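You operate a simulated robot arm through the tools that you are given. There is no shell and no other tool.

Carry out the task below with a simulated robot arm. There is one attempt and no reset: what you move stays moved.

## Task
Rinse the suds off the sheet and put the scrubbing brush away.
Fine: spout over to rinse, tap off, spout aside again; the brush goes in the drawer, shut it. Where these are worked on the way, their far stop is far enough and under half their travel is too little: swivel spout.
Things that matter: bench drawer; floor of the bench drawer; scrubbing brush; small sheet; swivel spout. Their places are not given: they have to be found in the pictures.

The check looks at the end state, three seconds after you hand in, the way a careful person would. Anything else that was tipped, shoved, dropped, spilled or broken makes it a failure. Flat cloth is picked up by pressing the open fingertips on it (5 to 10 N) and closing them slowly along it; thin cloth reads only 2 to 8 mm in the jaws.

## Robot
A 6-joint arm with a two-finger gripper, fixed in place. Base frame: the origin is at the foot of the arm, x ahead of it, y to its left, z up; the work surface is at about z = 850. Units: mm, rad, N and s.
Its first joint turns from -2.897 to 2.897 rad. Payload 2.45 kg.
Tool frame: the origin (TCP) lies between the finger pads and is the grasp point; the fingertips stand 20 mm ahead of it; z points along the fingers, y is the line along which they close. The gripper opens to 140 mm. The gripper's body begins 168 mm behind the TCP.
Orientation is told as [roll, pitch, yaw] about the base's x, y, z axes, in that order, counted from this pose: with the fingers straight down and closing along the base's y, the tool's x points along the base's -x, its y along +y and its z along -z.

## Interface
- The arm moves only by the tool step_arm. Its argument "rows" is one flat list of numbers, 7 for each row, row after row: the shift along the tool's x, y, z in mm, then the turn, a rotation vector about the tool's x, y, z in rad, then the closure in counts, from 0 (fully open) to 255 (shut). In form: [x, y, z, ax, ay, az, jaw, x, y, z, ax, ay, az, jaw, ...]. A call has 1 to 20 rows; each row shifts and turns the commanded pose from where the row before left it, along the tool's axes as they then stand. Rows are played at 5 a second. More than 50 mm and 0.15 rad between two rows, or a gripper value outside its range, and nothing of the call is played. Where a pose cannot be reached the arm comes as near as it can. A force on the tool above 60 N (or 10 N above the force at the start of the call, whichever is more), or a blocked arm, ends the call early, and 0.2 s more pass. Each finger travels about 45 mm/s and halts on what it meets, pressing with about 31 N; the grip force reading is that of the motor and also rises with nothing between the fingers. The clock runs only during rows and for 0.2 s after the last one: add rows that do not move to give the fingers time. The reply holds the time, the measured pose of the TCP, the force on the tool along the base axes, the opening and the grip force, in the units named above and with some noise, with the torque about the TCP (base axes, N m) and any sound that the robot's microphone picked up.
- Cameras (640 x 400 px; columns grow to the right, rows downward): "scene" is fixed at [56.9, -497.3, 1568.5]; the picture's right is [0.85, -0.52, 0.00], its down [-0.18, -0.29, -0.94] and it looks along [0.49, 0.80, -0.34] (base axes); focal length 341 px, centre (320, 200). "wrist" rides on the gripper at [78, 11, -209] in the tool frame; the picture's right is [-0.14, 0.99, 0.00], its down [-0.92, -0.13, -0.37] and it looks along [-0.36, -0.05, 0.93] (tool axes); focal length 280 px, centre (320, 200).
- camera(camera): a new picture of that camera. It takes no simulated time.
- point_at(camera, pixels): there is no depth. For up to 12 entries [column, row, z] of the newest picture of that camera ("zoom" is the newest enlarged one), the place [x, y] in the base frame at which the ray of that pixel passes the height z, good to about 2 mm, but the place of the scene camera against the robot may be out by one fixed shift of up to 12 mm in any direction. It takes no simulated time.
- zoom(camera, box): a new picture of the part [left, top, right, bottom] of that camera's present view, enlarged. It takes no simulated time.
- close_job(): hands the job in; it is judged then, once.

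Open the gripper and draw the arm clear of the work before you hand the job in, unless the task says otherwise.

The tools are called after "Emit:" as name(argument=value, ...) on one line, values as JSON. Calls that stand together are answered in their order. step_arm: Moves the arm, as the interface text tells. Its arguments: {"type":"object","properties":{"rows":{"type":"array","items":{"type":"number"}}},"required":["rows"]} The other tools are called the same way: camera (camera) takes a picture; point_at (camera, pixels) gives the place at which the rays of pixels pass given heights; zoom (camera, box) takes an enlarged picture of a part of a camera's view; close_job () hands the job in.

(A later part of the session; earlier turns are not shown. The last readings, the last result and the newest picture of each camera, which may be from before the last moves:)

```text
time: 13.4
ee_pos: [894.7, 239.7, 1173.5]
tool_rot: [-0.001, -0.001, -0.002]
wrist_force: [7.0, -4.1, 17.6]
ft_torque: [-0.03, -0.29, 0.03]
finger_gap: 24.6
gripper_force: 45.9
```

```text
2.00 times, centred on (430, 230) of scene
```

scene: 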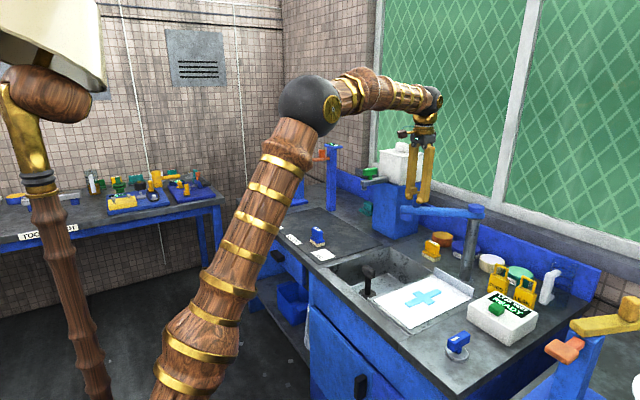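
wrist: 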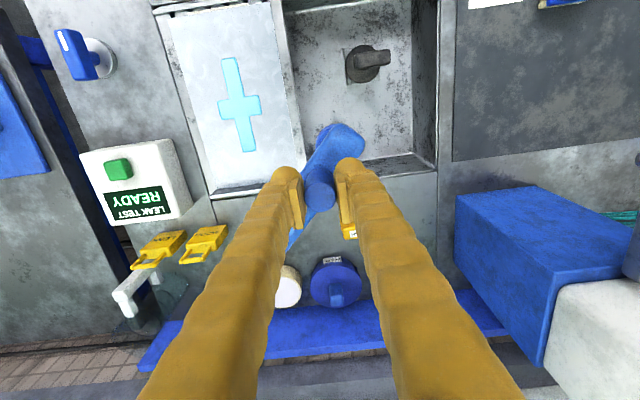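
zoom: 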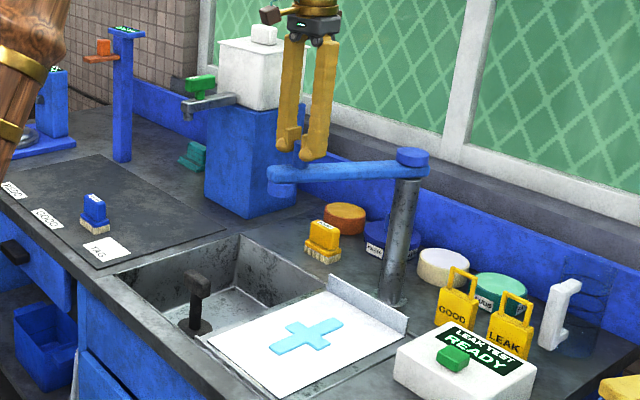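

Now slightly over-corrected (+17 N up); I take half of that back and go on to about 172°.

Emit:
step_arm(rows=[-0.5, -0.3, -0.7, 0, 0, 0, 255, 4.0, -9.7, 0, 0, 0, 0, 255, 4.0, -9.7, 0, 0, 0, 0, 255, 3.0, -10, 0, 0, 0, 0, 255, 2.9, -10.1, 0, 0, 0, 0, 255, 1.9, -10.3, 0, 0, 0, 0, 255, 1.9, -10.4, 0, 0, 0, 0, 255, 0, 0, 0, 0, 0, 0, 255])

Emit:
zoom(camera="scene", box=[360, 130, 500, 330])

```text
time: 15.2
ee_pos: [877.5, 178.3, 1173.7]
tool_rot: [0.001, 0.001, -0.001]
wrist_force: [-0.4, 1.1, -3.2]
ft_torque: [-0.02, -0.01, 0.12]
finger_gap: 24.9
gripper_force: 45.0
```

```text
2.00 times, centred on (430, 230) of scene
```

zoom: 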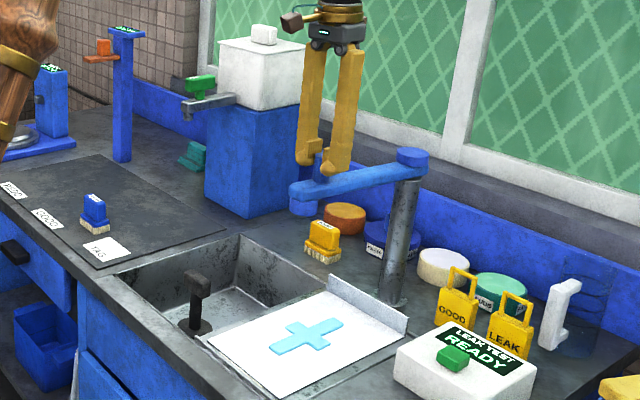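

Forces are small (≈3 N). I continue in small steps toward and past 180°, watching for the far stop.

Emit:
step_arm(rows=[0.8, -10.4, 0, 0, 0, 0, 255, 0.8, -10.5, 0, 0, 0, 0, 255, 0, -5, 0, 0, 0, 0, 255, 0, -5, 0, 0, 0, 0, 255, 0, 0, 0, 0, 0, 0, 255])

```text
time: 16.3
ee_pos: [875.4, 153.9, 1173.7]
tool_rot: [0.005, -0.003, 0.003]
wrist_force: [5.3, 14.5, -0.3]
ft_torque: [0.11, -0.1, 0.1]
finger_gap: 24.3
gripper_force: 45.2
stopped in row 5: the force on the tool passed its limit at 63 N (the readings are from after the stop); the commanded pose is now the measured one
```

The far stop was met at y≈153 (180°), so the spout is over the sheet. I open the fingers and lift straight up, then look.

Emit:
step_arm(rows=[0, 0, 0, 0, 0, 0, 150, 0, 0, 0, 0, 0, 0, 100, 0, 0, 0, 0, 0, 0, 100, 0, 0, 0, 0, 0, 0, 100, 0, 0, -30, 0, 0, 0, 100, 0, 0, -40, 0, 0, 0, 100, 0, 0, -40, 0, 0, 0, 100, 0, 0, -40, 0, 0, 0, 100, 0, 0, 0, 0, 0, 0, 100])

Emit:
camera(camera="scene")

Emit:
camera(camera="wrist")

Emit:
zoom(camera="scene", box=[360, 180, 520, 330])

```text
time: 18.3
ee_pos: [876.1, 153.0, 1323.1]
tool_rot: [0.006, -0.001, 0.002]
wrist_force: [0.1, -0.6, 0.8]
ft_torque: [0.0, -0.02, 0.01]
finger_gap: 85.2
gripper_force: 0.1
```

```text
taken
```

scene: 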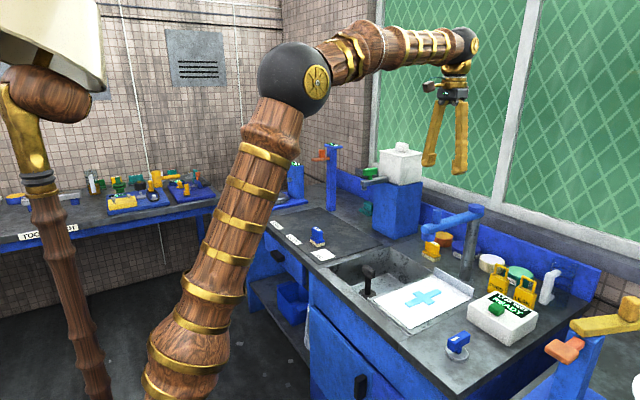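

```text
taken
```

wrist: 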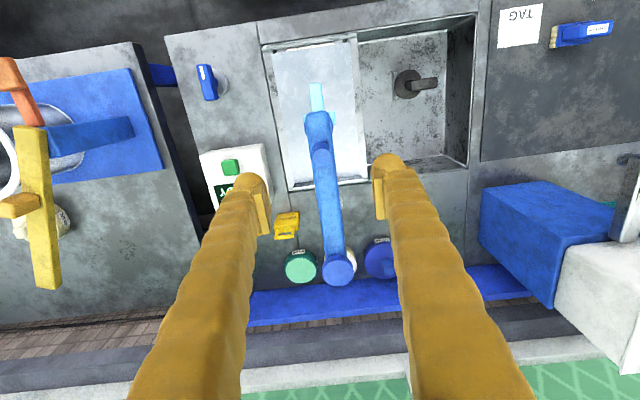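

```text
2.67 times, centred on (440, 255) of scene
```

zoom: 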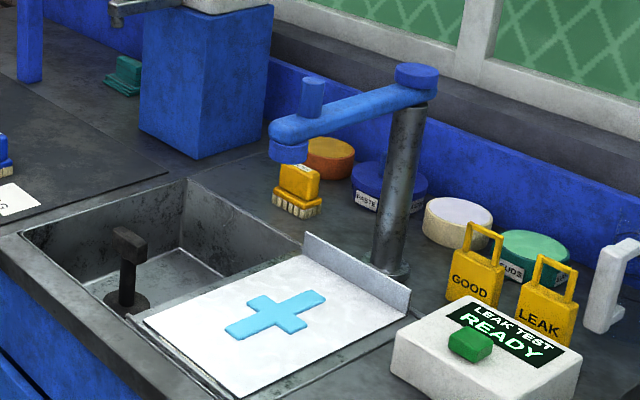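

The spout now stands over the sheet (nozzle above the patch). Next, the blue tap at wrist (207,80): I move to get a close view of it.

Emit:
step_arm(rows=[27, -26.6, 10, 0, 0, 0, 100, 27, -26.6, 10, 0, 0, 0, 100, 27, -26.6, 21, 0, 0, 0, 100, 27, -26.6, 21, 0, 0, 0, 100, 27, -26.6, 26, 0, 0, 0, 100, 27, -26.6, 26, 0, 0, 0, 100, 27, -26.6, 30, 0, 0, 0, 100, 27, -26.6, 30, 0, 0, 0, 100, 0, 0, 0, 0, 0, 0, 100])

Emit:
camera(camera="wrist")

Emit:
zoom(camera="wrist", box=[240, 100, 400, 260])

Emit:
zoom(camera="scene", box=[430, 320, 490, 370])

```text
time: 20.3
ee_pos: [661.3, -61.0, 1146.6]
tool_rot: [0.005, -0.002, 0.003]
wrist_force: [-0.6, 0.6, 0.7]
ft_torque: [0.02, 0.0, -0.01]
finger_gap: 85.2
gripper_force: 0.0
```

```text
taken
```

wrist: 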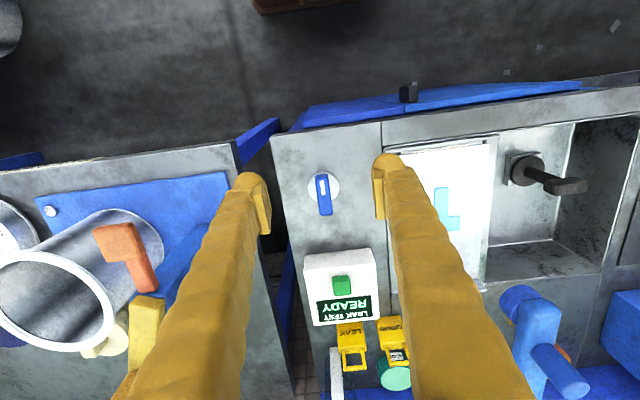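

```text
2.50 times, centred on (320, 180) of wrist
```

zoom: 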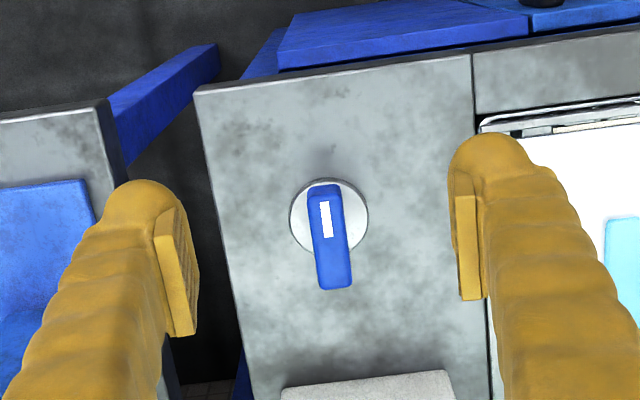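

```text
8.00 times, centred on (460, 345) of scene
```

zoom: 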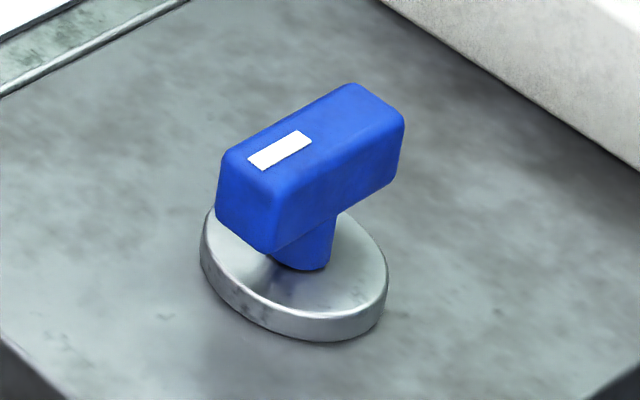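

The tap bar lies along base x (wrist about (318,174)→(326,214)), white mark on its front end. I triangulate its top and axis.

Emit:
point_at(camera="wrist", pixels=[[323.6, 194.8, 900], [323.6, 194.8, 920], [323.6, 186, 865], [321, 177, 910], [327, 213, 910]])

Emit:
point_at(camera="scene", pixels=[[459, 337.25, 900], [459, 337.25, 920], [456.4, 355, 865], [447.75, 339.4, 910], [464, 330, 910]])

Emit:
zoom(camera="wrist", box=[295, 160, 355, 220])

```text
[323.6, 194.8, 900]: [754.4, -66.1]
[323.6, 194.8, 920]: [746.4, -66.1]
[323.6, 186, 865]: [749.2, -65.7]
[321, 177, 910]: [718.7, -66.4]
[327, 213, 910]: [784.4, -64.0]
```

```text
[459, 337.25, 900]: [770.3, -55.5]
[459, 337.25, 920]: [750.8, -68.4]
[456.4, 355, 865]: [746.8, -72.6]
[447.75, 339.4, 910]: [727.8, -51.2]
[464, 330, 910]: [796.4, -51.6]
```

```text
6.67 times, centred on (325, 190) of wrist
```

zoom: 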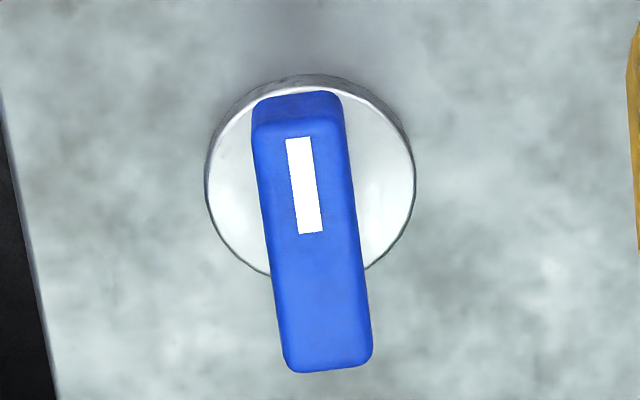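

Tap axis ≈ (752,-66), bar ≈ 62×22 mm with its top near z≈915. I move above it and take a close look before gripping.

Emit:
step_arm(rows=[-22.5, -1.2, 36, 0, 0, 0, 100, -22.5, -1.2, 36, 0, 0, 0, 100, -22.5, -1.2, 36, 0, 0, 0, 100, -22.5, -1.2, 36, 0, 0, 0, 100, 0, 0, 0, 0, 0, 0, 100])

Emit:
camera(camera="wrist")

Emit:
zoom(camera="scene", box=[420, 270, 520, 370])

```text
time: 21.5
ee_pos: [750.6, -64.4, 1005.0]
tool_rot: [0.005, -0.001, 0.001]
wrist_force: [0.8, -0.2, 0.7]
ft_torque: [-0.03, 0.05, 0.0]
finger_gap: 85.1
gripper_force: 0.1
```

```text
taken
```

wrist: 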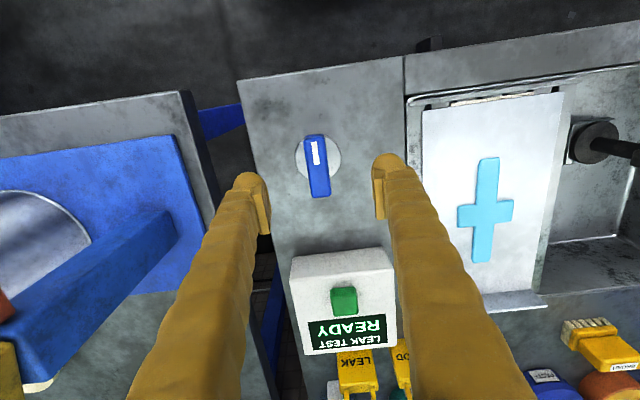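

```text
4.00 times, centred on (470, 320) of scene
```

zoom: 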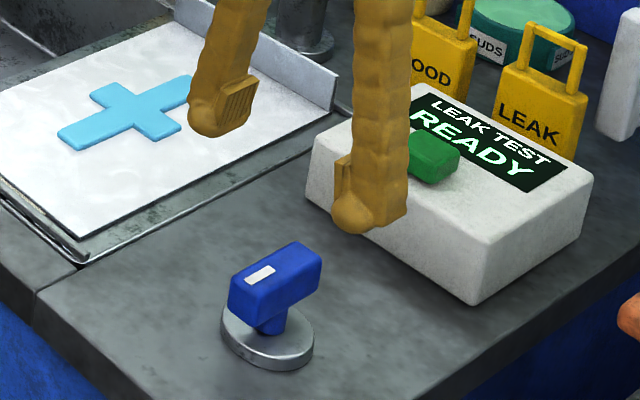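

I zoom on the tap once more for a refined height and axis.

Emit:
zoom(camera="wrist", box=[275, 115, 365, 215])

Emit:
point_at(camera="wrist", pixels=[[317, 157, 865], [317, 168, 900], [317, 168, 915], [317, 168, 925], [315, 140, 915], [320, 196, 915], [315, 140, 900], [320, 196, 900]])

```text
4.00 times, centred on (320, 165) of wrist
```

zoom: 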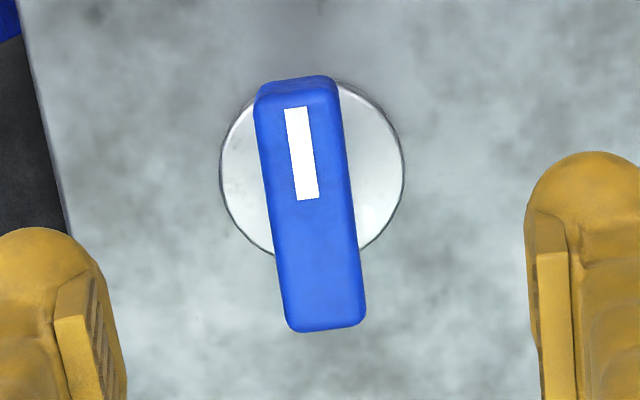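

```text
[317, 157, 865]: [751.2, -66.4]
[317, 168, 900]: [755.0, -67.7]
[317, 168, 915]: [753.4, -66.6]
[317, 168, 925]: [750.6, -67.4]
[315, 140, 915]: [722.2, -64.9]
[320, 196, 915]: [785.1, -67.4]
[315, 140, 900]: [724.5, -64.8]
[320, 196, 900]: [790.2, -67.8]
```

Axis confirmed at ≈(752,-66), bar from about z 890 to 915. I lower to z≈904 and close on the bar.

Emit:
step_arm(rows=[-1.5, -2, 35, 0, 0, 0, 100, 0, 0, 35, 0, 0, 0, 100, 0, 0, 20, 0, 0, 0, 100, 0, 0, 11, 0, 0, 0, 100, 0, 0, 0, 0, 0, 0, 100, 0, 0, 0, 0, 0, 0, 200, 0, 0, 0, 0, 0, 0, 200, 0, 0, 0, 0, 0, 0, 240, 0, 0, 0, 0, 0, 0, 240, 0, 0, 0, 0, 0, 0, 240, 0, 0, 0, 0, 0, 0, 240])

Emit:
camera(camera="wrist")

Emit:
zoom(camera="scene", box=[420, 270, 520, 370])

```text
time: 23.9
ee_pos: [752.0, -65.3, 903.9]
tool_rot: [0.005, -0.002, 0.003]
wrist_force: [0.0, -8.3, -2.0]
ft_torque: [-0.12, 0.02, -0.05]
finger_gap: 23.3
gripper_force: 44.6
```

```text
taken
```

wrist: 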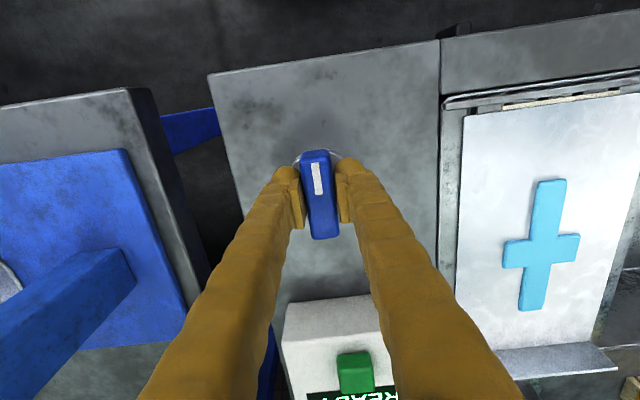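

```text
4.00 times, centred on (470, 320) of scene
```

zoom: 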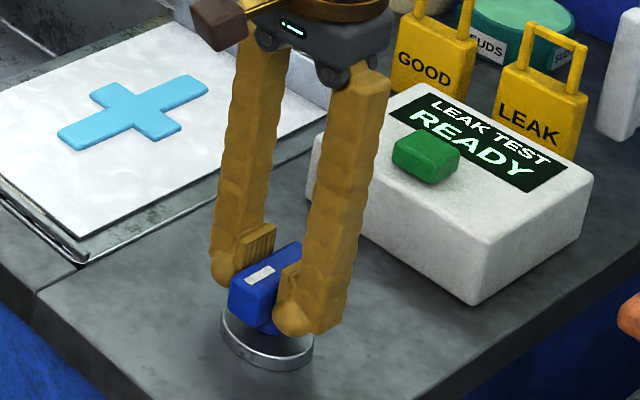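

The bar is gripped (gap 23.3 mm). I shift 1 mm to relieve the side force and try a small clockwise turn to feel which way the tap moves.

Emit:
step_arm(rows=[0, -1, 0, 0, 0, 0, 240, 0, 0, 0, 0, 0, 0.06, 240, 0, 0, 0, 0, 0, 0.06, 240, 0, 0, 0, 0, 0, 0, 240])

Emit:
zoom(camera="scene", box=[420, 270, 520, 370])

```text
time: 24.9
ee_pos: [752.8, -65.7, 902.8]
tool_rot: [0.005, -0.001, -0.119]
wrist_force: [14.6, 27.4, -8.6]
ft_torque: [0.28, -0.23, 0.09]
finger_gap: 23.0
gripper_force: 44.5
```

```text
4.00 times, centred on (470, 320) of scene
```

zoom: 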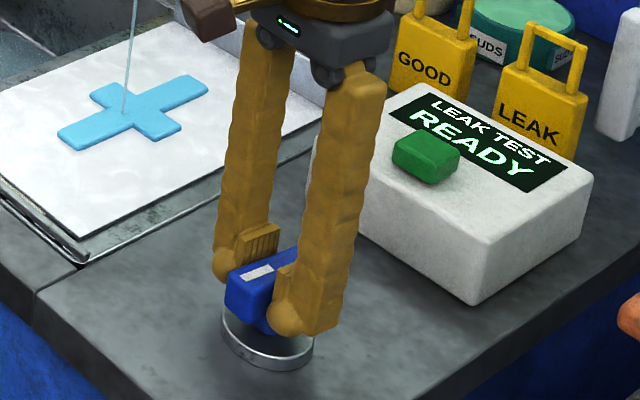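

Water begins to flow onto the patch, so clockwise opens. I relieve the off-axis force and open further to about half a turn's quarter (≈0.7 rad).

Emit:
step_arm(rows=[-0.5, 0.9, 0, 0, 0, 0, 240, 0, 0, 0, 0, 0, 0.1, 240, 0, 0, 0, 0, 0, 0.1, 240, 0, 0, 0, 0, 0, 0.1, 240, 0, 0, 0, 0, 0, 0, 240])

Emit:
zoom(camera="scene", box=[360, 190, 520, 370])

```text
time: 26.1
ee_pos: [753.0, -65.6, 903.1]
tool_rot: [0.005, -0.001, -0.419]
wrist_force: [19.4, 41.4, -5.0]
ft_torque: [0.45, -0.09, 0.13]
finger_gap: 23.1
gripper_force: 44.8
```

```text
2.22 times, centred on (440, 280) of scene
```

zoom: 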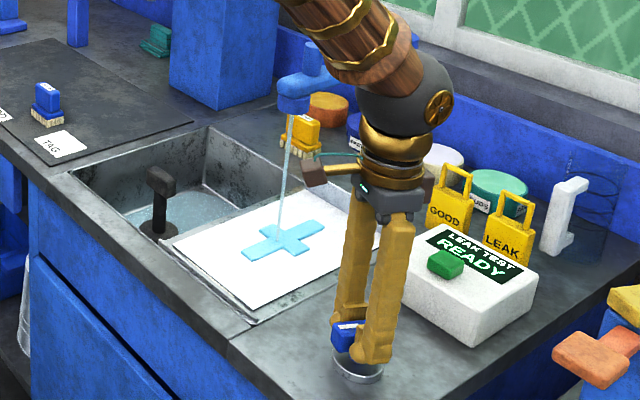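

A proper stream now falls on the sheet. The side force (19, 41 N) says my TCP is slightly off the tap axis; I shift about 1.6 mm to relieve it and let the water run while watching.

Emit:
step_arm(rows=[-0.4, 1.6, 0, 0, 0, 0, 240, 0, 0, 0, 0, 0, 0, 240])

Emit:
zoom(camera="scene", box=[340, 230, 480, 340])

Emit:
camera(camera="wrist")

```text
time: 26.7
ee_pos: [753.5, -65.2, 902.4]
tool_rot: [0.005, 0.003, -0.42]
wrist_force: [0.7, 19.3, 0.8]
ft_torque: [0.2, -0.01, 0.02]
finger_gap: 22.8
gripper_force: 45.2
```

```text
3.64 times, centred on (410, 285) of scene
```

zoom: 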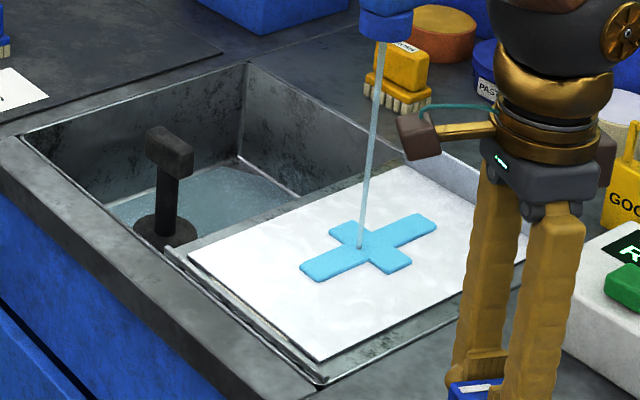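

```text
taken
```

wrist: 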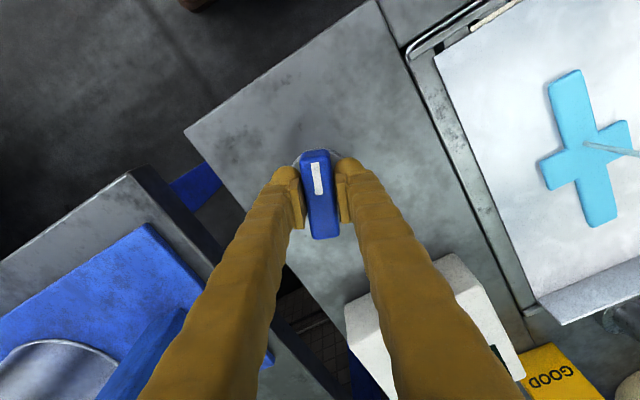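

Water runs onto the patch and collects in the sink. I hold for about 2 s and compare the suds film and sink level.

Emit:
step_arm(rows=[0, 0.5, 0, 0, 0, 0, 240, 0, 0, 0, 0, 0, 0, 240, 0, 0, 0, 0, 0, 0, 240, 0, 0, 0, 0, 0, 0, 240, 0, 0, 0, 0, 0, 0, 240, 0, 0, 0, 0, 0, 0, 240, 0, 0, 0, 0, 0, 0, 240, 0, 0, 0, 0, 0, 0, 240, 0, 0, 0, 0, 0, 0, 240])

Emit:
zoom(camera="scene", box=[340, 230, 480, 340])

Emit:
zoom(camera="wrist", box=[380, 0, 640, 340])

```text
time: 28.7
ee_pos: [752.9, -64.4, 903.6]
tool_rot: [0.005, 0.0, -0.419]
wrist_force: [-31.4, -40.7, -2.1]
ft_torque: [-0.4, 0.35, -0.09]
finger_gap: 23.2
gripper_force: 45.5
```

```text
3.64 times, centred on (410, 285) of scene
```

zoom: 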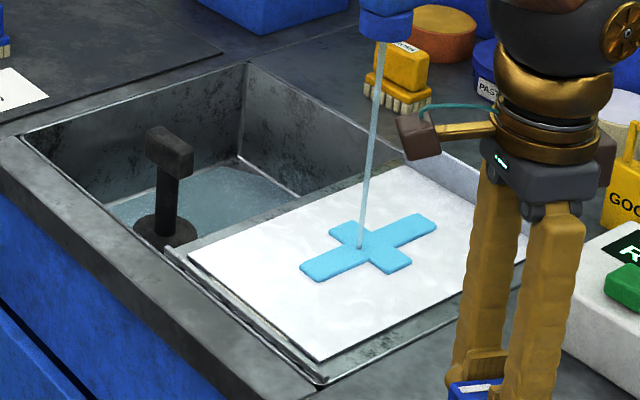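

```text
1.18 times, centred on (510, 170) of wrist
```

zoom: 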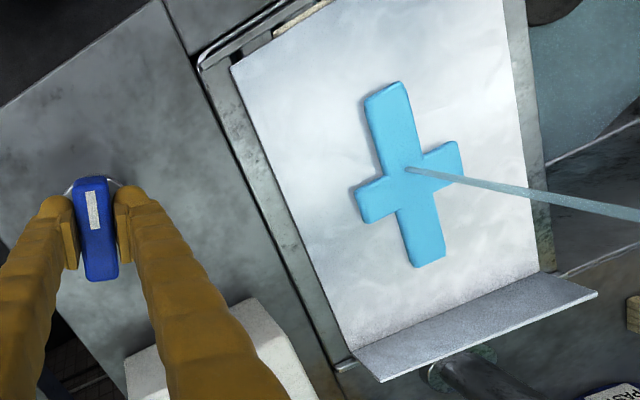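

Force swung the other way (-31,-41 N); I move back 0.35 mm, and compare the sheet's film with the first zoom of the same region.

Emit:
step_arm(rows=[0.1, -0.4, 0, 0, 0, 0, 240, 0, 0, 0, 0, 0, 0, 240])

Emit:
zoom(camera="scene", box=[370, 260, 480, 330])

Emit:
zoom(camera="wrist", box=[430, 0, 640, 180])

```text
time: 29.3
ee_pos: [753.6, -64.7, 902.7]
tool_rot: [0.006, 0.0, -0.421]
wrist_force: [-26.1, -43.2, -10.5]
ft_torque: [-0.39, 0.28, -0.11]
finger_gap: 23.0
gripper_force: 45.2
```

```text
5.71 times, centred on (425, 295) of scene
```

zoom: 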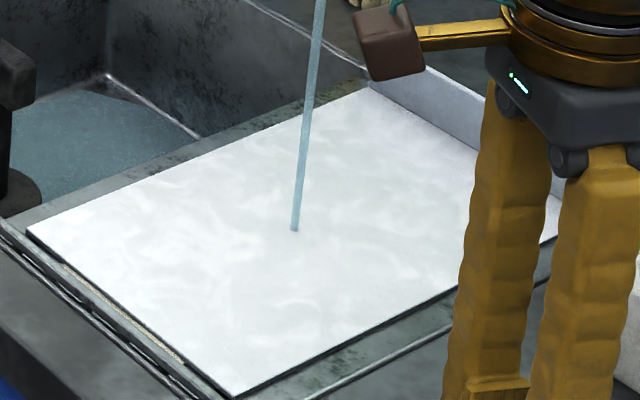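

```text
2.22 times, centred on (535, 90) of wrist
```

zoom: 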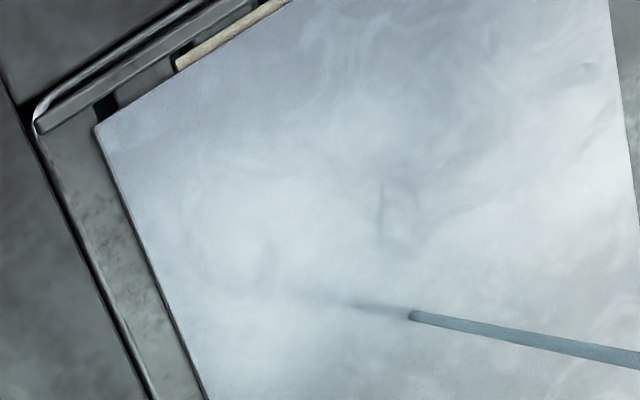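

The blue cross (the suds) has completely vanished, leaving the clean white sheet. Now I turn the tap back counter-clockwise to its closed position, easing the side force as I go.

Emit:
step_arm(rows=[0.1, -0.6, 0, 0, 0, 0, 240, 0.2, -0.2, 0, 0, 0, -0.1, 240, 0.2, -0.2, 0, 0, 0, -0.1, 240, 0.2, -0.2, 0, 0, 0, -0.1, 240, 0, 0, 0, 0, 0, 0, 240])

Emit:
zoom(camera="scene", box=[340, 230, 480, 340])

```text
time: 30.5
ee_pos: [753.2, -64.9, 904.5]
tool_rot: [0.005, -0.004, -0.118]
wrist_force: [-7.9, -35.2, -16.7]
ft_torque: [-0.34, -0.01, -0.06]
finger_gap: 22.9
gripper_force: 44.9
```

```text
3.64 times, centred on (410, 285) of scene
```

zoom: 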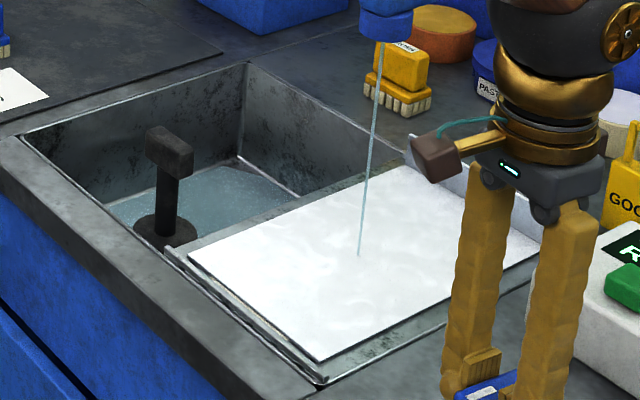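

The stream is thinner. I continue to the closed position with a y-relief.

Emit:
step_arm(rows=[0.1, -0.5, 0.4, 0, 0, 0, 240, 0.1, -0.1, 0, 0, 0, -0.06, 240, 0, 0, 0, 0, 0, -0.058, 240, 0, 0, 0, 0, 0, -0.02, 240, 0, 0, 0, 0, 0, 0, 240])

Emit:
zoom(camera="scene", box=[340, 200, 480, 340])

```text
time: 31.7
ee_pos: [753.0, -65.7, 904.3]
tool_rot: [0.006, -0.005, 0.02]
wrist_force: [21.9, -1.5, -0.6]
ft_torque: [-0.02, -0.29, -0.62]
finger_gap: 23.0
gripper_force: 45.1
```

```text
2.86 times, centred on (410, 270) of scene
```

zoom: 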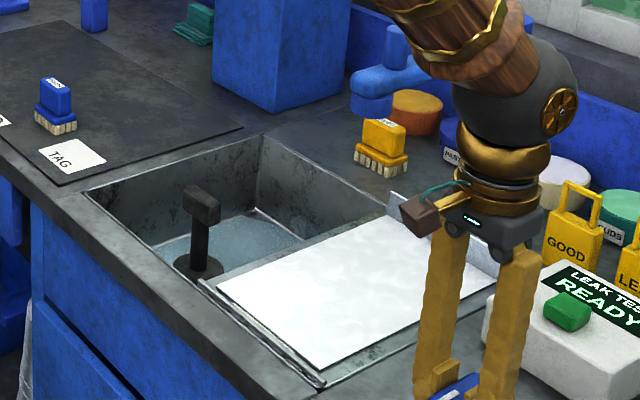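

No more stream, and torque -0.62 N m shows the tap is hard on its closed stop. I relax the twist a hair, open the fingers and lift away.

Emit:
step_arm(rows=[0, 0, 0, 0, 0, 0.012, 240, 0, 0, 0, 0, 0, 0, 150, 0, 0, 0, 0, 0, 0, 100, 0, 0, 0, 0, 0, 0, 100, 0, 0, 0, 0, 0, 0, 100, 0, 0, -25, 0, 0, 0, 100, 0, 0, -40, 0, 0, 0, 100, 0, 0, -45, 0, 0, 0, 100, 0, 0, -45, 0, 0, 0, 100, 0, 0, 0, 0, 0, 0, 100])

Emit:
camera(camera="wrist")

Emit:
camera(camera="scene")

Emit:
zoom(camera="scene", box=[350, 190, 520, 370])

```text
time: 33.9
ee_pos: [752.1, -66.2, 1058.9]
tool_rot: [0.004, -0.004, 0.005]
wrist_force: [-0.2, 0.6, -0.9]
ft_torque: [0.02, 0.01, 0.03]
finger_gap: 85.2
gripper_force: 0.0
```

```text
taken
```

wrist: 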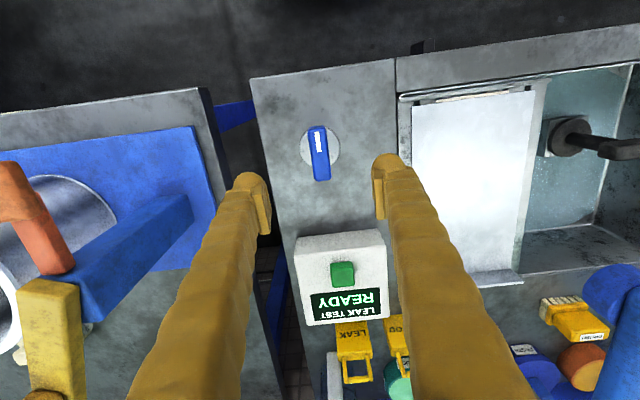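

```text
taken
```

scene: 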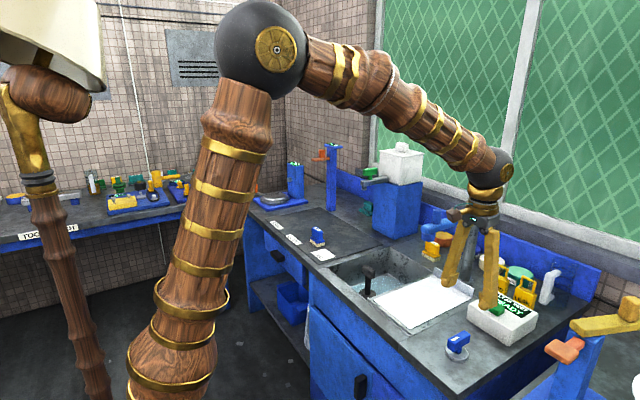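

```text
2.22 times, centred on (435, 280) of scene
```

zoom: 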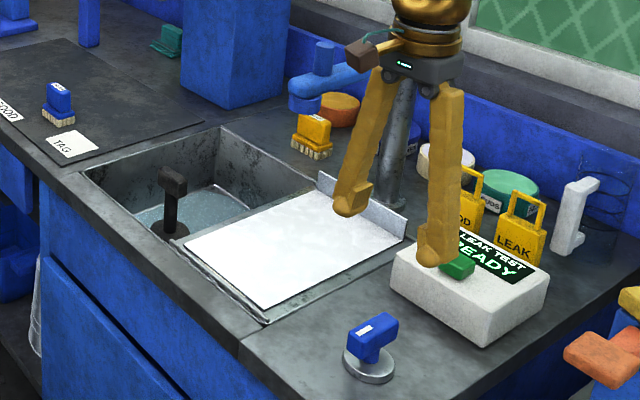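

The tap bar is back in line (closed) with no water flowing. Now up and over to the spout peg at (876,153) to swing the spout aside again.

Emit:
step_arm(rows=[0, 0, -40, 0, 0, 0, 100, 0, 0, -40, 0, 0, 0, 100, 0, 0, -40, 0, 0, 0, 100, 0, 0, -40, 0, 0, 0, 100, 0, 0, -35, 0, 0, 0, 100, -20.6, 36.5, 0, 0, 0, 0, 100, -20.6, 36.5, 0, 0, 0, 0, 100, -20.6, 36.5, 0, 0, 0, 0, 100, -20.6, 36.5, 0, 0, 0, 0, 100, -20.6, 36.5, 0, 0, 0, 0, 100, -20.6, 36.5, 0, 0, 0, 0, 100, 0, 0, 0, 0, 0, 0, 100])

Emit:
camera(camera="wrist")

Emit:
zoom(camera="wrist", box=[260, 110, 400, 220])

```text
time: 36.5
ee_pos: [876.4, 151.8, 1253.4]
tool_rot: [0.004, -0.001, 0.008]
wrist_force: [0.9, -0.7, -0.5]
ft_torque: [-0.01, -0.01, -0.04]
finger_gap: 85.2
gripper_force: 0.2
```

```text
taken
```

wrist: 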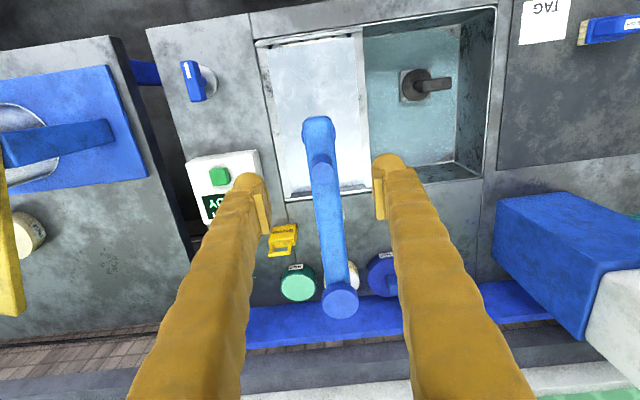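

```text
3.64 times, centred on (330, 165) of wrist
```

zoom: 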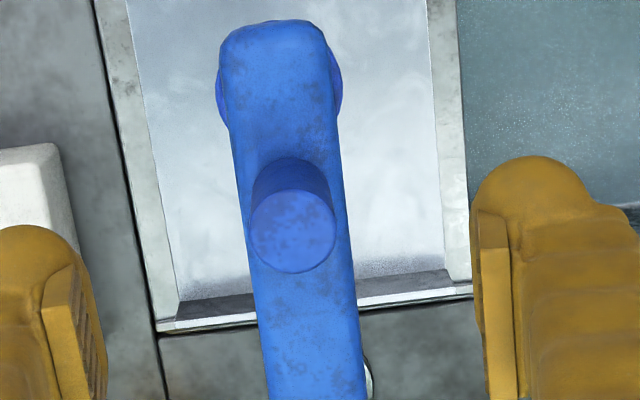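

The peg is centred under the TCP (zoom (293,230)). I lower 80 mm, grip it and begin the return swing.

Emit:
step_arm(rows=[0, 0.5, 30, 0, 0, 0, 100, 0, 0, 30, 0, 0, 0, 100, 0, 0, 20, 0, 0, 0, 100, 0, 0, 0, 0, 0, 0, 180, 0, 0, 0, 0, 0, 0, 255, 0, 0, 0, 0, 0, 0, 255, 0, 0, 0, 0, 0, 0, 255, 0, 0, 0, 0, 0, 0, 255, 0, 0, 0, 0, 0, 0, 255])

```text
time: 38.5
ee_pos: [873.9, 154.5, 1172.8]
tool_rot: [0.004, -0.003, 0.009]
wrist_force: [2.1, 25.7, -3.8]
ft_torque: [0.27, 0.02, 0.17]
finger_gap: 24.3
gripper_force: 45.0
```

Gripped again (gap 24.3 mm). I swing the spout back along the arc.

Emit:
step_arm(rows=[-0.5, 10.5, 0, 0, 0, 0, 255, -0.6, 10.5, 0, 0, 0, 0, 255, -1.6, 10.3, 0, 0, 0, 0, 255, -1.7, 10.4, 0, 0, 0, 0, 255, -2.7, 10.1, 0, 0, 0, 0, 255, -2.7, 10.2, 0, 0, 0, 0, 255, -3.7, 9.8, 0, 0, 0, 0, 255, -3.8, 9.8, 0, 0, 0, 0, 255, 0, 0, 0, 0, 0, 0, 255])

```text
time: 40.5
ee_pos: [890.0, 235.8, 1175.4]
tool_rot: [0.004, -0.003, 0.008]
wrist_force: [4.2, -1.1, -20.1]
ft_torque: [-0.06, 0.17, 0.08]
finger_gap: 24.5
gripper_force: 45.0
```

Good, following smoothly; I lower 0.7 mm to relieve the vertical pull and continue to the aside end.

Emit:
step_arm(rows=[0, 0, 0.7, 0, 0, 0, 255, -4.8, 9.3, 0, 0, 0, 0, 255, -4.8, 9.4, 0, 0, 0, 0, 255, -5.7, 8.8, 0, 0, 0, 0, 255, -5.7, 8.8, 0, 0, 0, 0, 255, -6.6, 8.1, 0, 0, 0, 0, 255, -6.6, 8.2, 0, 0, 0, 0, 255, -7.4, 7.4, 0, 0, 0, 0, 255, -7.5, 7.5, 0, 0, 0, 0, 255, 0, 0, 0, 0, 0, 0, 255])

```text
time: 42.7
ee_pos: [940.1, 303.4, 1174.5]
tool_rot: [0.005, -0.002, 0.009]
wrist_force: [3.2, -4.0, -0.1]
ft_torque: [-0.09, -0.25, 0.01]
finger_gap: 24.5
gripper_force: 45.4
```

Nearly there; I do the last bit in small steps, up to its starting place / aside stop.

Emit:
step_arm(rows=[-8.1, 6.6, 0, 0, 0, 0, 255, -8.2, 6.6, 0, 0, 0, 0, 255, -4, 2.8, 0, 0, 0, 0, 255, -2, 1.4, 0, 0, 0, 0, 255, 0, 0, 0, 0, 0, 0, 255])

Emit:
zoom(camera="scene", box=[380, 180, 500, 255])

```text
time: 43.9
ee_pos: [961.9, 319.1, 1174.5]
tool_rot: [0.002, -0.002, 0.007]
wrist_force: [-35.5, -32.3, 7.1]
ft_torque: [-0.37, 0.42, -0.23]
finger_gap: 24.6
gripper_force: 44.8
```

```text
5.33 times, centred on (440, 218) of scene
```

zoom: 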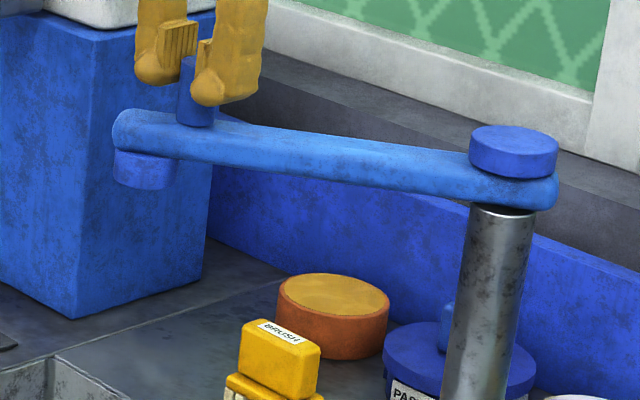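

The aside stop is met (force reversed to -35,-32 N), spout back at its start. I ease off 1 mm, open and lift clear.

Emit:
step_arm(rows=[0.8, -0.6, 0, 0, 0, 0, 255, 0, 0, 0, 0, 0, 0, 150, 0, 0, 0, 0, 0, 0, 100, 0, 0, 0, 0, 0, 0, 100, 0, 0, -30, 0, 0, 0, 100, 0, 0, -45, 0, 0, 0, 100, 0, 0, -45, 0, 0, 0, 100, 0, 0, -45, 0, 0, 0, 100, 0, 0, 0, 0, 0, 0, 100])

Emit:
camera(camera="scene")

Emit:
camera(camera="wrist")

Emit:
zoom(camera="scene", box=[330, 180, 510, 340])

```text
time: 45.9
ee_pos: [961.4, 319.3, 1339.7]
tool_rot: [0.004, -0.001, 0.005]
wrist_force: [0.0, -0.3, -0.6]
ft_torque: [-0.01, 0.02, 0.02]
finger_gap: 84.9
gripper_force: 0.0
```

```text
taken
```

scene: 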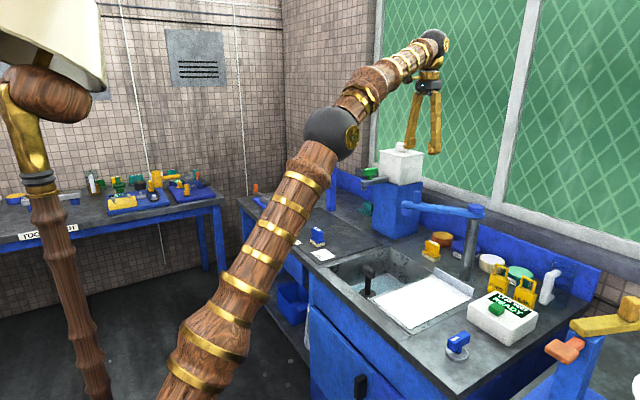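

```text
taken
```

wrist: 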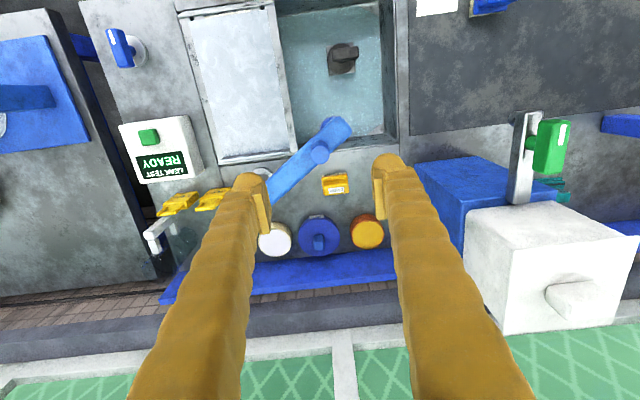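

```text
2.50 times, centred on (420, 260) of scene
```

zoom: 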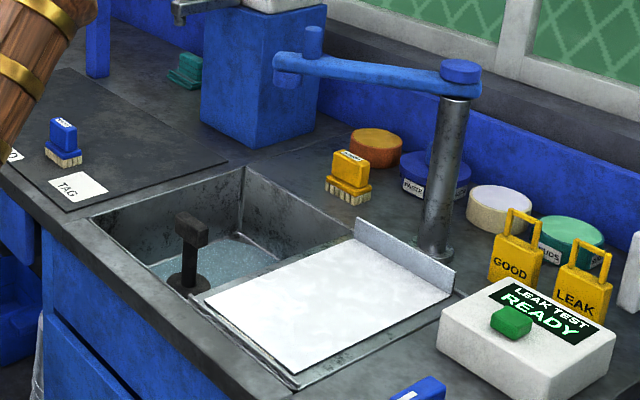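

Spout is aside, tap off, sheet clean. Now the drawer: I move to the front-left and tilt the wrist so that its camera sees the drawer front and handle.

Emit:
step_arm(rows=[36.8, 26.8, 0, 0, 0, 0, 0, 36.8, 26.8, 0, 0, 0, 0, 0, 36.8, 26.8, 0, 0, 0, 0, 0, 36.8, 26.8, 0, 0, 0, 0, 0, 36.8, 26.8, 0, 0, 0, 0, 0, 36.8, 26.8, 0, 0, 0, 0, 0, 36.8, 26.8, 0, 0, 0, 0, 0, 36.8, 26.8, 0, 0, 0, 0, 0, 36.8, 26.8, 0, 0, 0, 0, 0, 36.8, 26.8, 0, 0, 0, 0, 0, 36.8, 26.8, 0, 0, 0, 0, 0, 36.8, 26.8, 0, 0, 0, 0, 0, 0, 0, 0, 0, 0, 0, 0])

Emit:
step_arm(rows=[15, 26.7, 32, 0, 0, 0, 0, 15, 26.7, 32, 0, 0, 0, 0, 15, 26.7, 32, 0, 0, 0, 0, 15, 26.7, 32, 0, 0, 0, 0, 15, 26.7, 32, 0, 0, 0, 0, 15, 26.7, 32, 0, 0, 0, 0, 0, 0, 0, 0, -0.12, 0, 0, 0, 0, 0, 0, -0.12, 0, 0, 0, 0, 0, 0, -0.12, 0, 0, 0, 0, 0, 0, -0.12, 0, 0, 0, 0, 0, 0, -0.12, 0, 0, 0, 0, 0, 0, 0, 0, 0])

Emit:
camera(camera="wrist")

Emit:
camera(camera="scene")

```text
time: 48.7
ee_pos: [513.6, 638.8, 1339.4]
tool_rot: [0.006, -0.002, 0.008]
wrist_force: [0.2, -0.2, 1.0]
ft_torque: [0.01, -0.01, 0.01]
finger_gap: 139.7
gripper_force: 0.1
```

```text
time: 51.3
ee_pos: [424.7, 797.4, 1148.4]
tool_rot: [0.007, -0.604, 0.005]
wrist_force: [0.3, 0.4, -0.1]
ft_torque: [0.0, -0.01, -0.01]
finger_gap: 140.1
gripper_force: 0.2
```

```text
taken
```

wrist: 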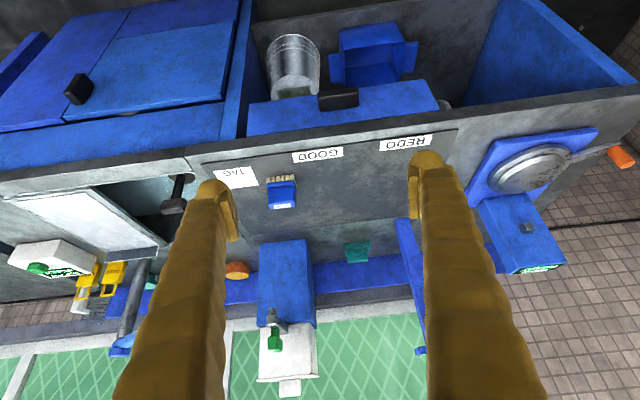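

```text
taken
```

scene: 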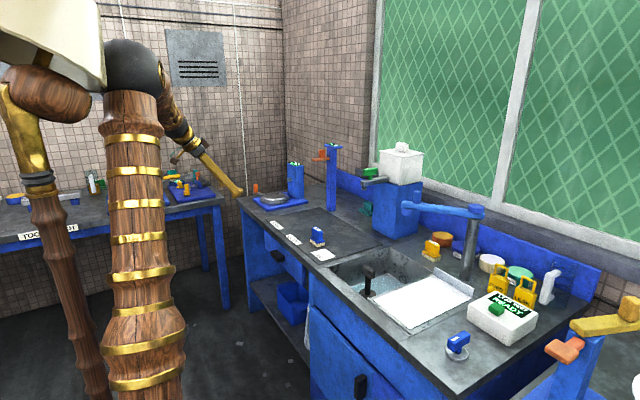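

The drawer front is visible from wrist (248,120) to (438,100), handle at (338,97). I zoom in there.

Emit:
zoom(camera="wrist", box=[235, 60, 455, 180])

Emit:
zoom(camera="scene", box=[240, 220, 340, 310])

Emit:
point_at(camera="wrist", pixels=[[338, 98, 757], [338, 98, 770], [338, 98, 740], [248, 120, 790], [438, 100, 790], [248, 133, 830], [320, 95, 757], [358, 92, 757]])

```text
2.91 times, centred on (345, 120) of wrist
```

zoom: 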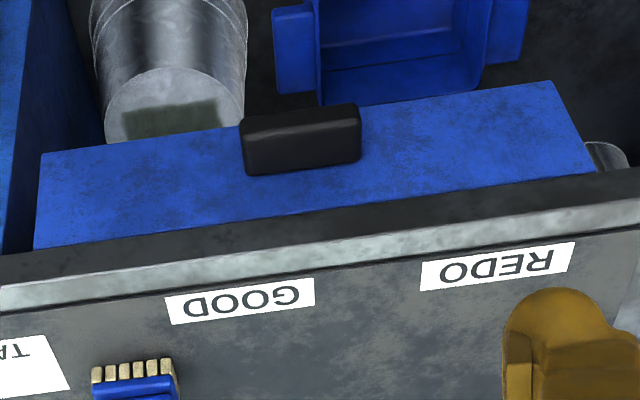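

```text
4.44 times, centred on (290, 265) of scene
```

zoom: 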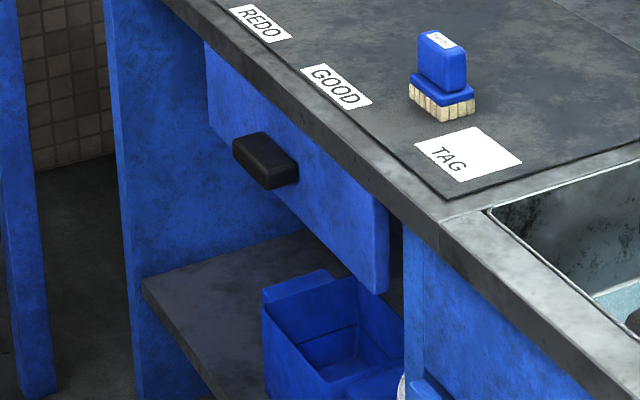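

```text
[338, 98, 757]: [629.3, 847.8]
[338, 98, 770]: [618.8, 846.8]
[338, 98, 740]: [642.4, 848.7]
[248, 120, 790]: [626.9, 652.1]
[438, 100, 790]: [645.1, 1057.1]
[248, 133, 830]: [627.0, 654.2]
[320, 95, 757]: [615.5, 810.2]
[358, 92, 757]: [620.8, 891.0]
```

Handle centre is about (632,848,759), drawer front spanning y≈650–1045. I tilt the tool to about 0.9 rad and move to a pre-grasp point about 120 mm in front of the handle.

Emit:
step_arm(rows=[0, 0, 0, 0, -0.15, 0, 0, 0, 0, 0, 0, -0.15, 0, 0, 22.1, 6.4, 34, 0, 0, 0, 0, 22.1, 6.4, 34, 0, 0, 0, 0, 22.1, 6.4, 34, 0, 0, 0, 0, 22.1, 6.4, 34, 0, 0, 0, 0, 22.1, 6.4, 34, 0, 0, 0, 0, 22.1, 6.4, 34, 0, 0, 0, 0, 0, 0, 0, 0, 0, 0, 0])

Emit:
camera(camera="wrist")

Emit:
camera(camera="scene")

```text
time: 53.3
ee_pos: [500.9, 838.5, 917.3]
tool_rot: [0.006, -0.902, 0.001]
wrist_force: [0.1, 0.2, -0.3]
ft_torque: [-0.03, 0.02, -0.03]
finger_gap: 140.0
gripper_force: 0.1
```

```text
taken
```

wrist: 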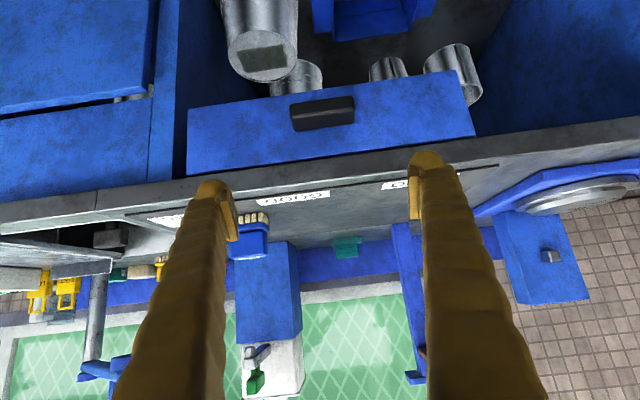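

```text
taken
```

scene: 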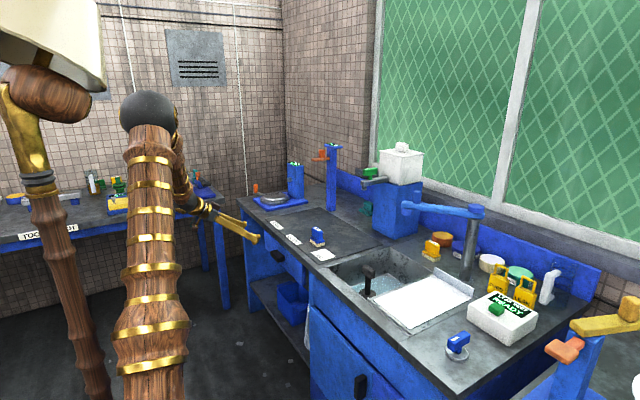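

Clear view of the drawer front now; handle at wrist (322,113). I zoom for its shape and query depths.

Emit:
zoom(camera="wrist", box=[170, 60, 490, 200])

Emit:
zoom(camera="wrist", box=[280, 80, 370, 140])

Emit:
point_at(camera="wrist", pixels=[[322, 120, 757], [322, 120, 770], [322, 103, 757], [322, 103, 770], [320, 172, 850], [320, 159, 810], [190, 110, 730], [190, 178, 810], [470, 71, 730], [476, 135, 810]])

```text
2.00 times, centred on (330, 130) of wrist
```

zoom: 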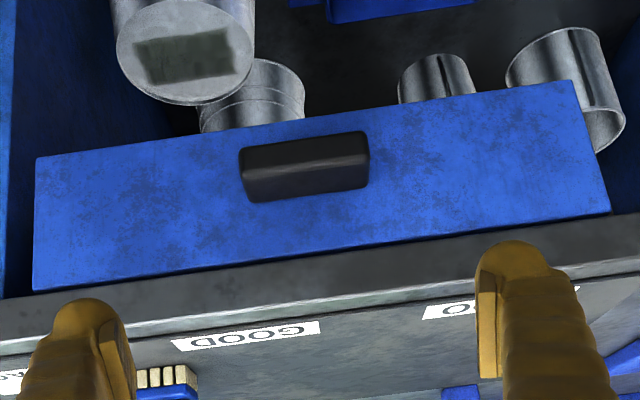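

```text
6.67 times, centred on (325, 110) of wrist
```

zoom: 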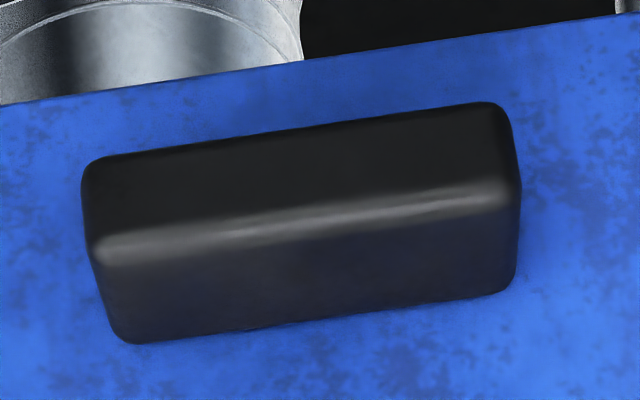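

```text
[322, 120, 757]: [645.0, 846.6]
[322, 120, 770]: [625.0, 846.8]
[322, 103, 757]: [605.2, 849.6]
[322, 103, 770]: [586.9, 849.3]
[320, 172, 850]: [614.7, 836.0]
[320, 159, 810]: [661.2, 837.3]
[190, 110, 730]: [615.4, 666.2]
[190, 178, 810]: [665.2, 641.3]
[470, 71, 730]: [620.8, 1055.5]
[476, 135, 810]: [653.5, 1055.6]
```

Triangulating two wrist views, the handle is a solid block: x 616–651, y 806–892, z 742–762. I go to a pre-approach point and then slide the open fingers along its ends.

Emit:
step_arm(rows=[13.7, 2.6, 33, 0, 0, 0, 0, 13.7, 2.6, 33, 0, 0, 0, 0, 13.7, 2.6, 33, 0, 0, 0, 0, 13.6, 2.6, 33, 0, 0, 0, 0, 0, 0, 0, 0, 0, 0, 0])

Emit:
camera(camera="wrist")

Emit:
zoom(camera="wrist", box=[190, 80, 450, 240])

Emit:
zoom(camera="scene", box=[200, 170, 340, 300])

```text
time: 54.5
ee_pos: [570.6, 848.0, 796.4]
tool_rot: [0.008, -0.904, 0.002]
wrist_force: [0.0, 0.9, 0.7]
ft_torque: [0.02, -0.04, 0.0]
finger_gap: 140.2
gripper_force: 0.1
```

```text
taken
```

wrist: 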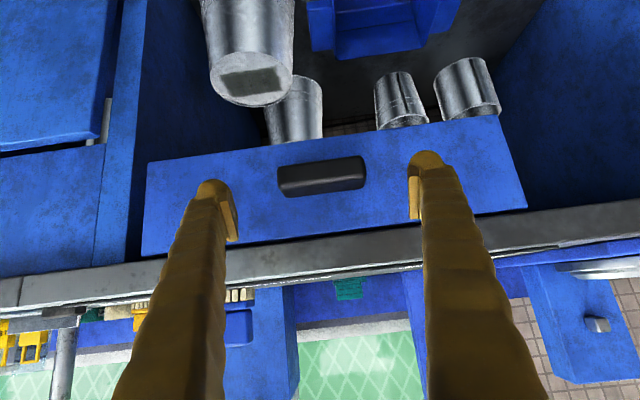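

```text
2.46 times, centred on (320, 160) of wrist
```

zoom: 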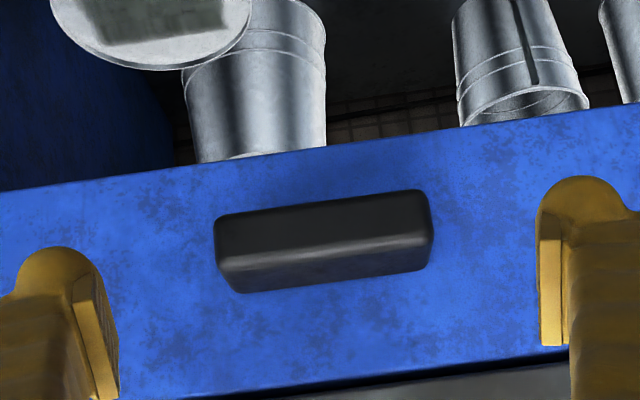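

```text
3.08 times, centred on (270, 235) of scene
```

zoom: 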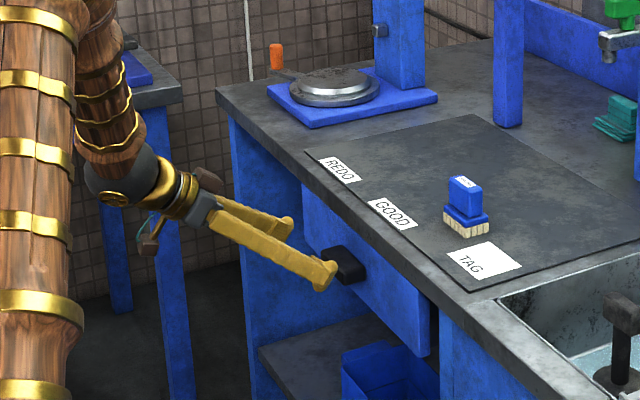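

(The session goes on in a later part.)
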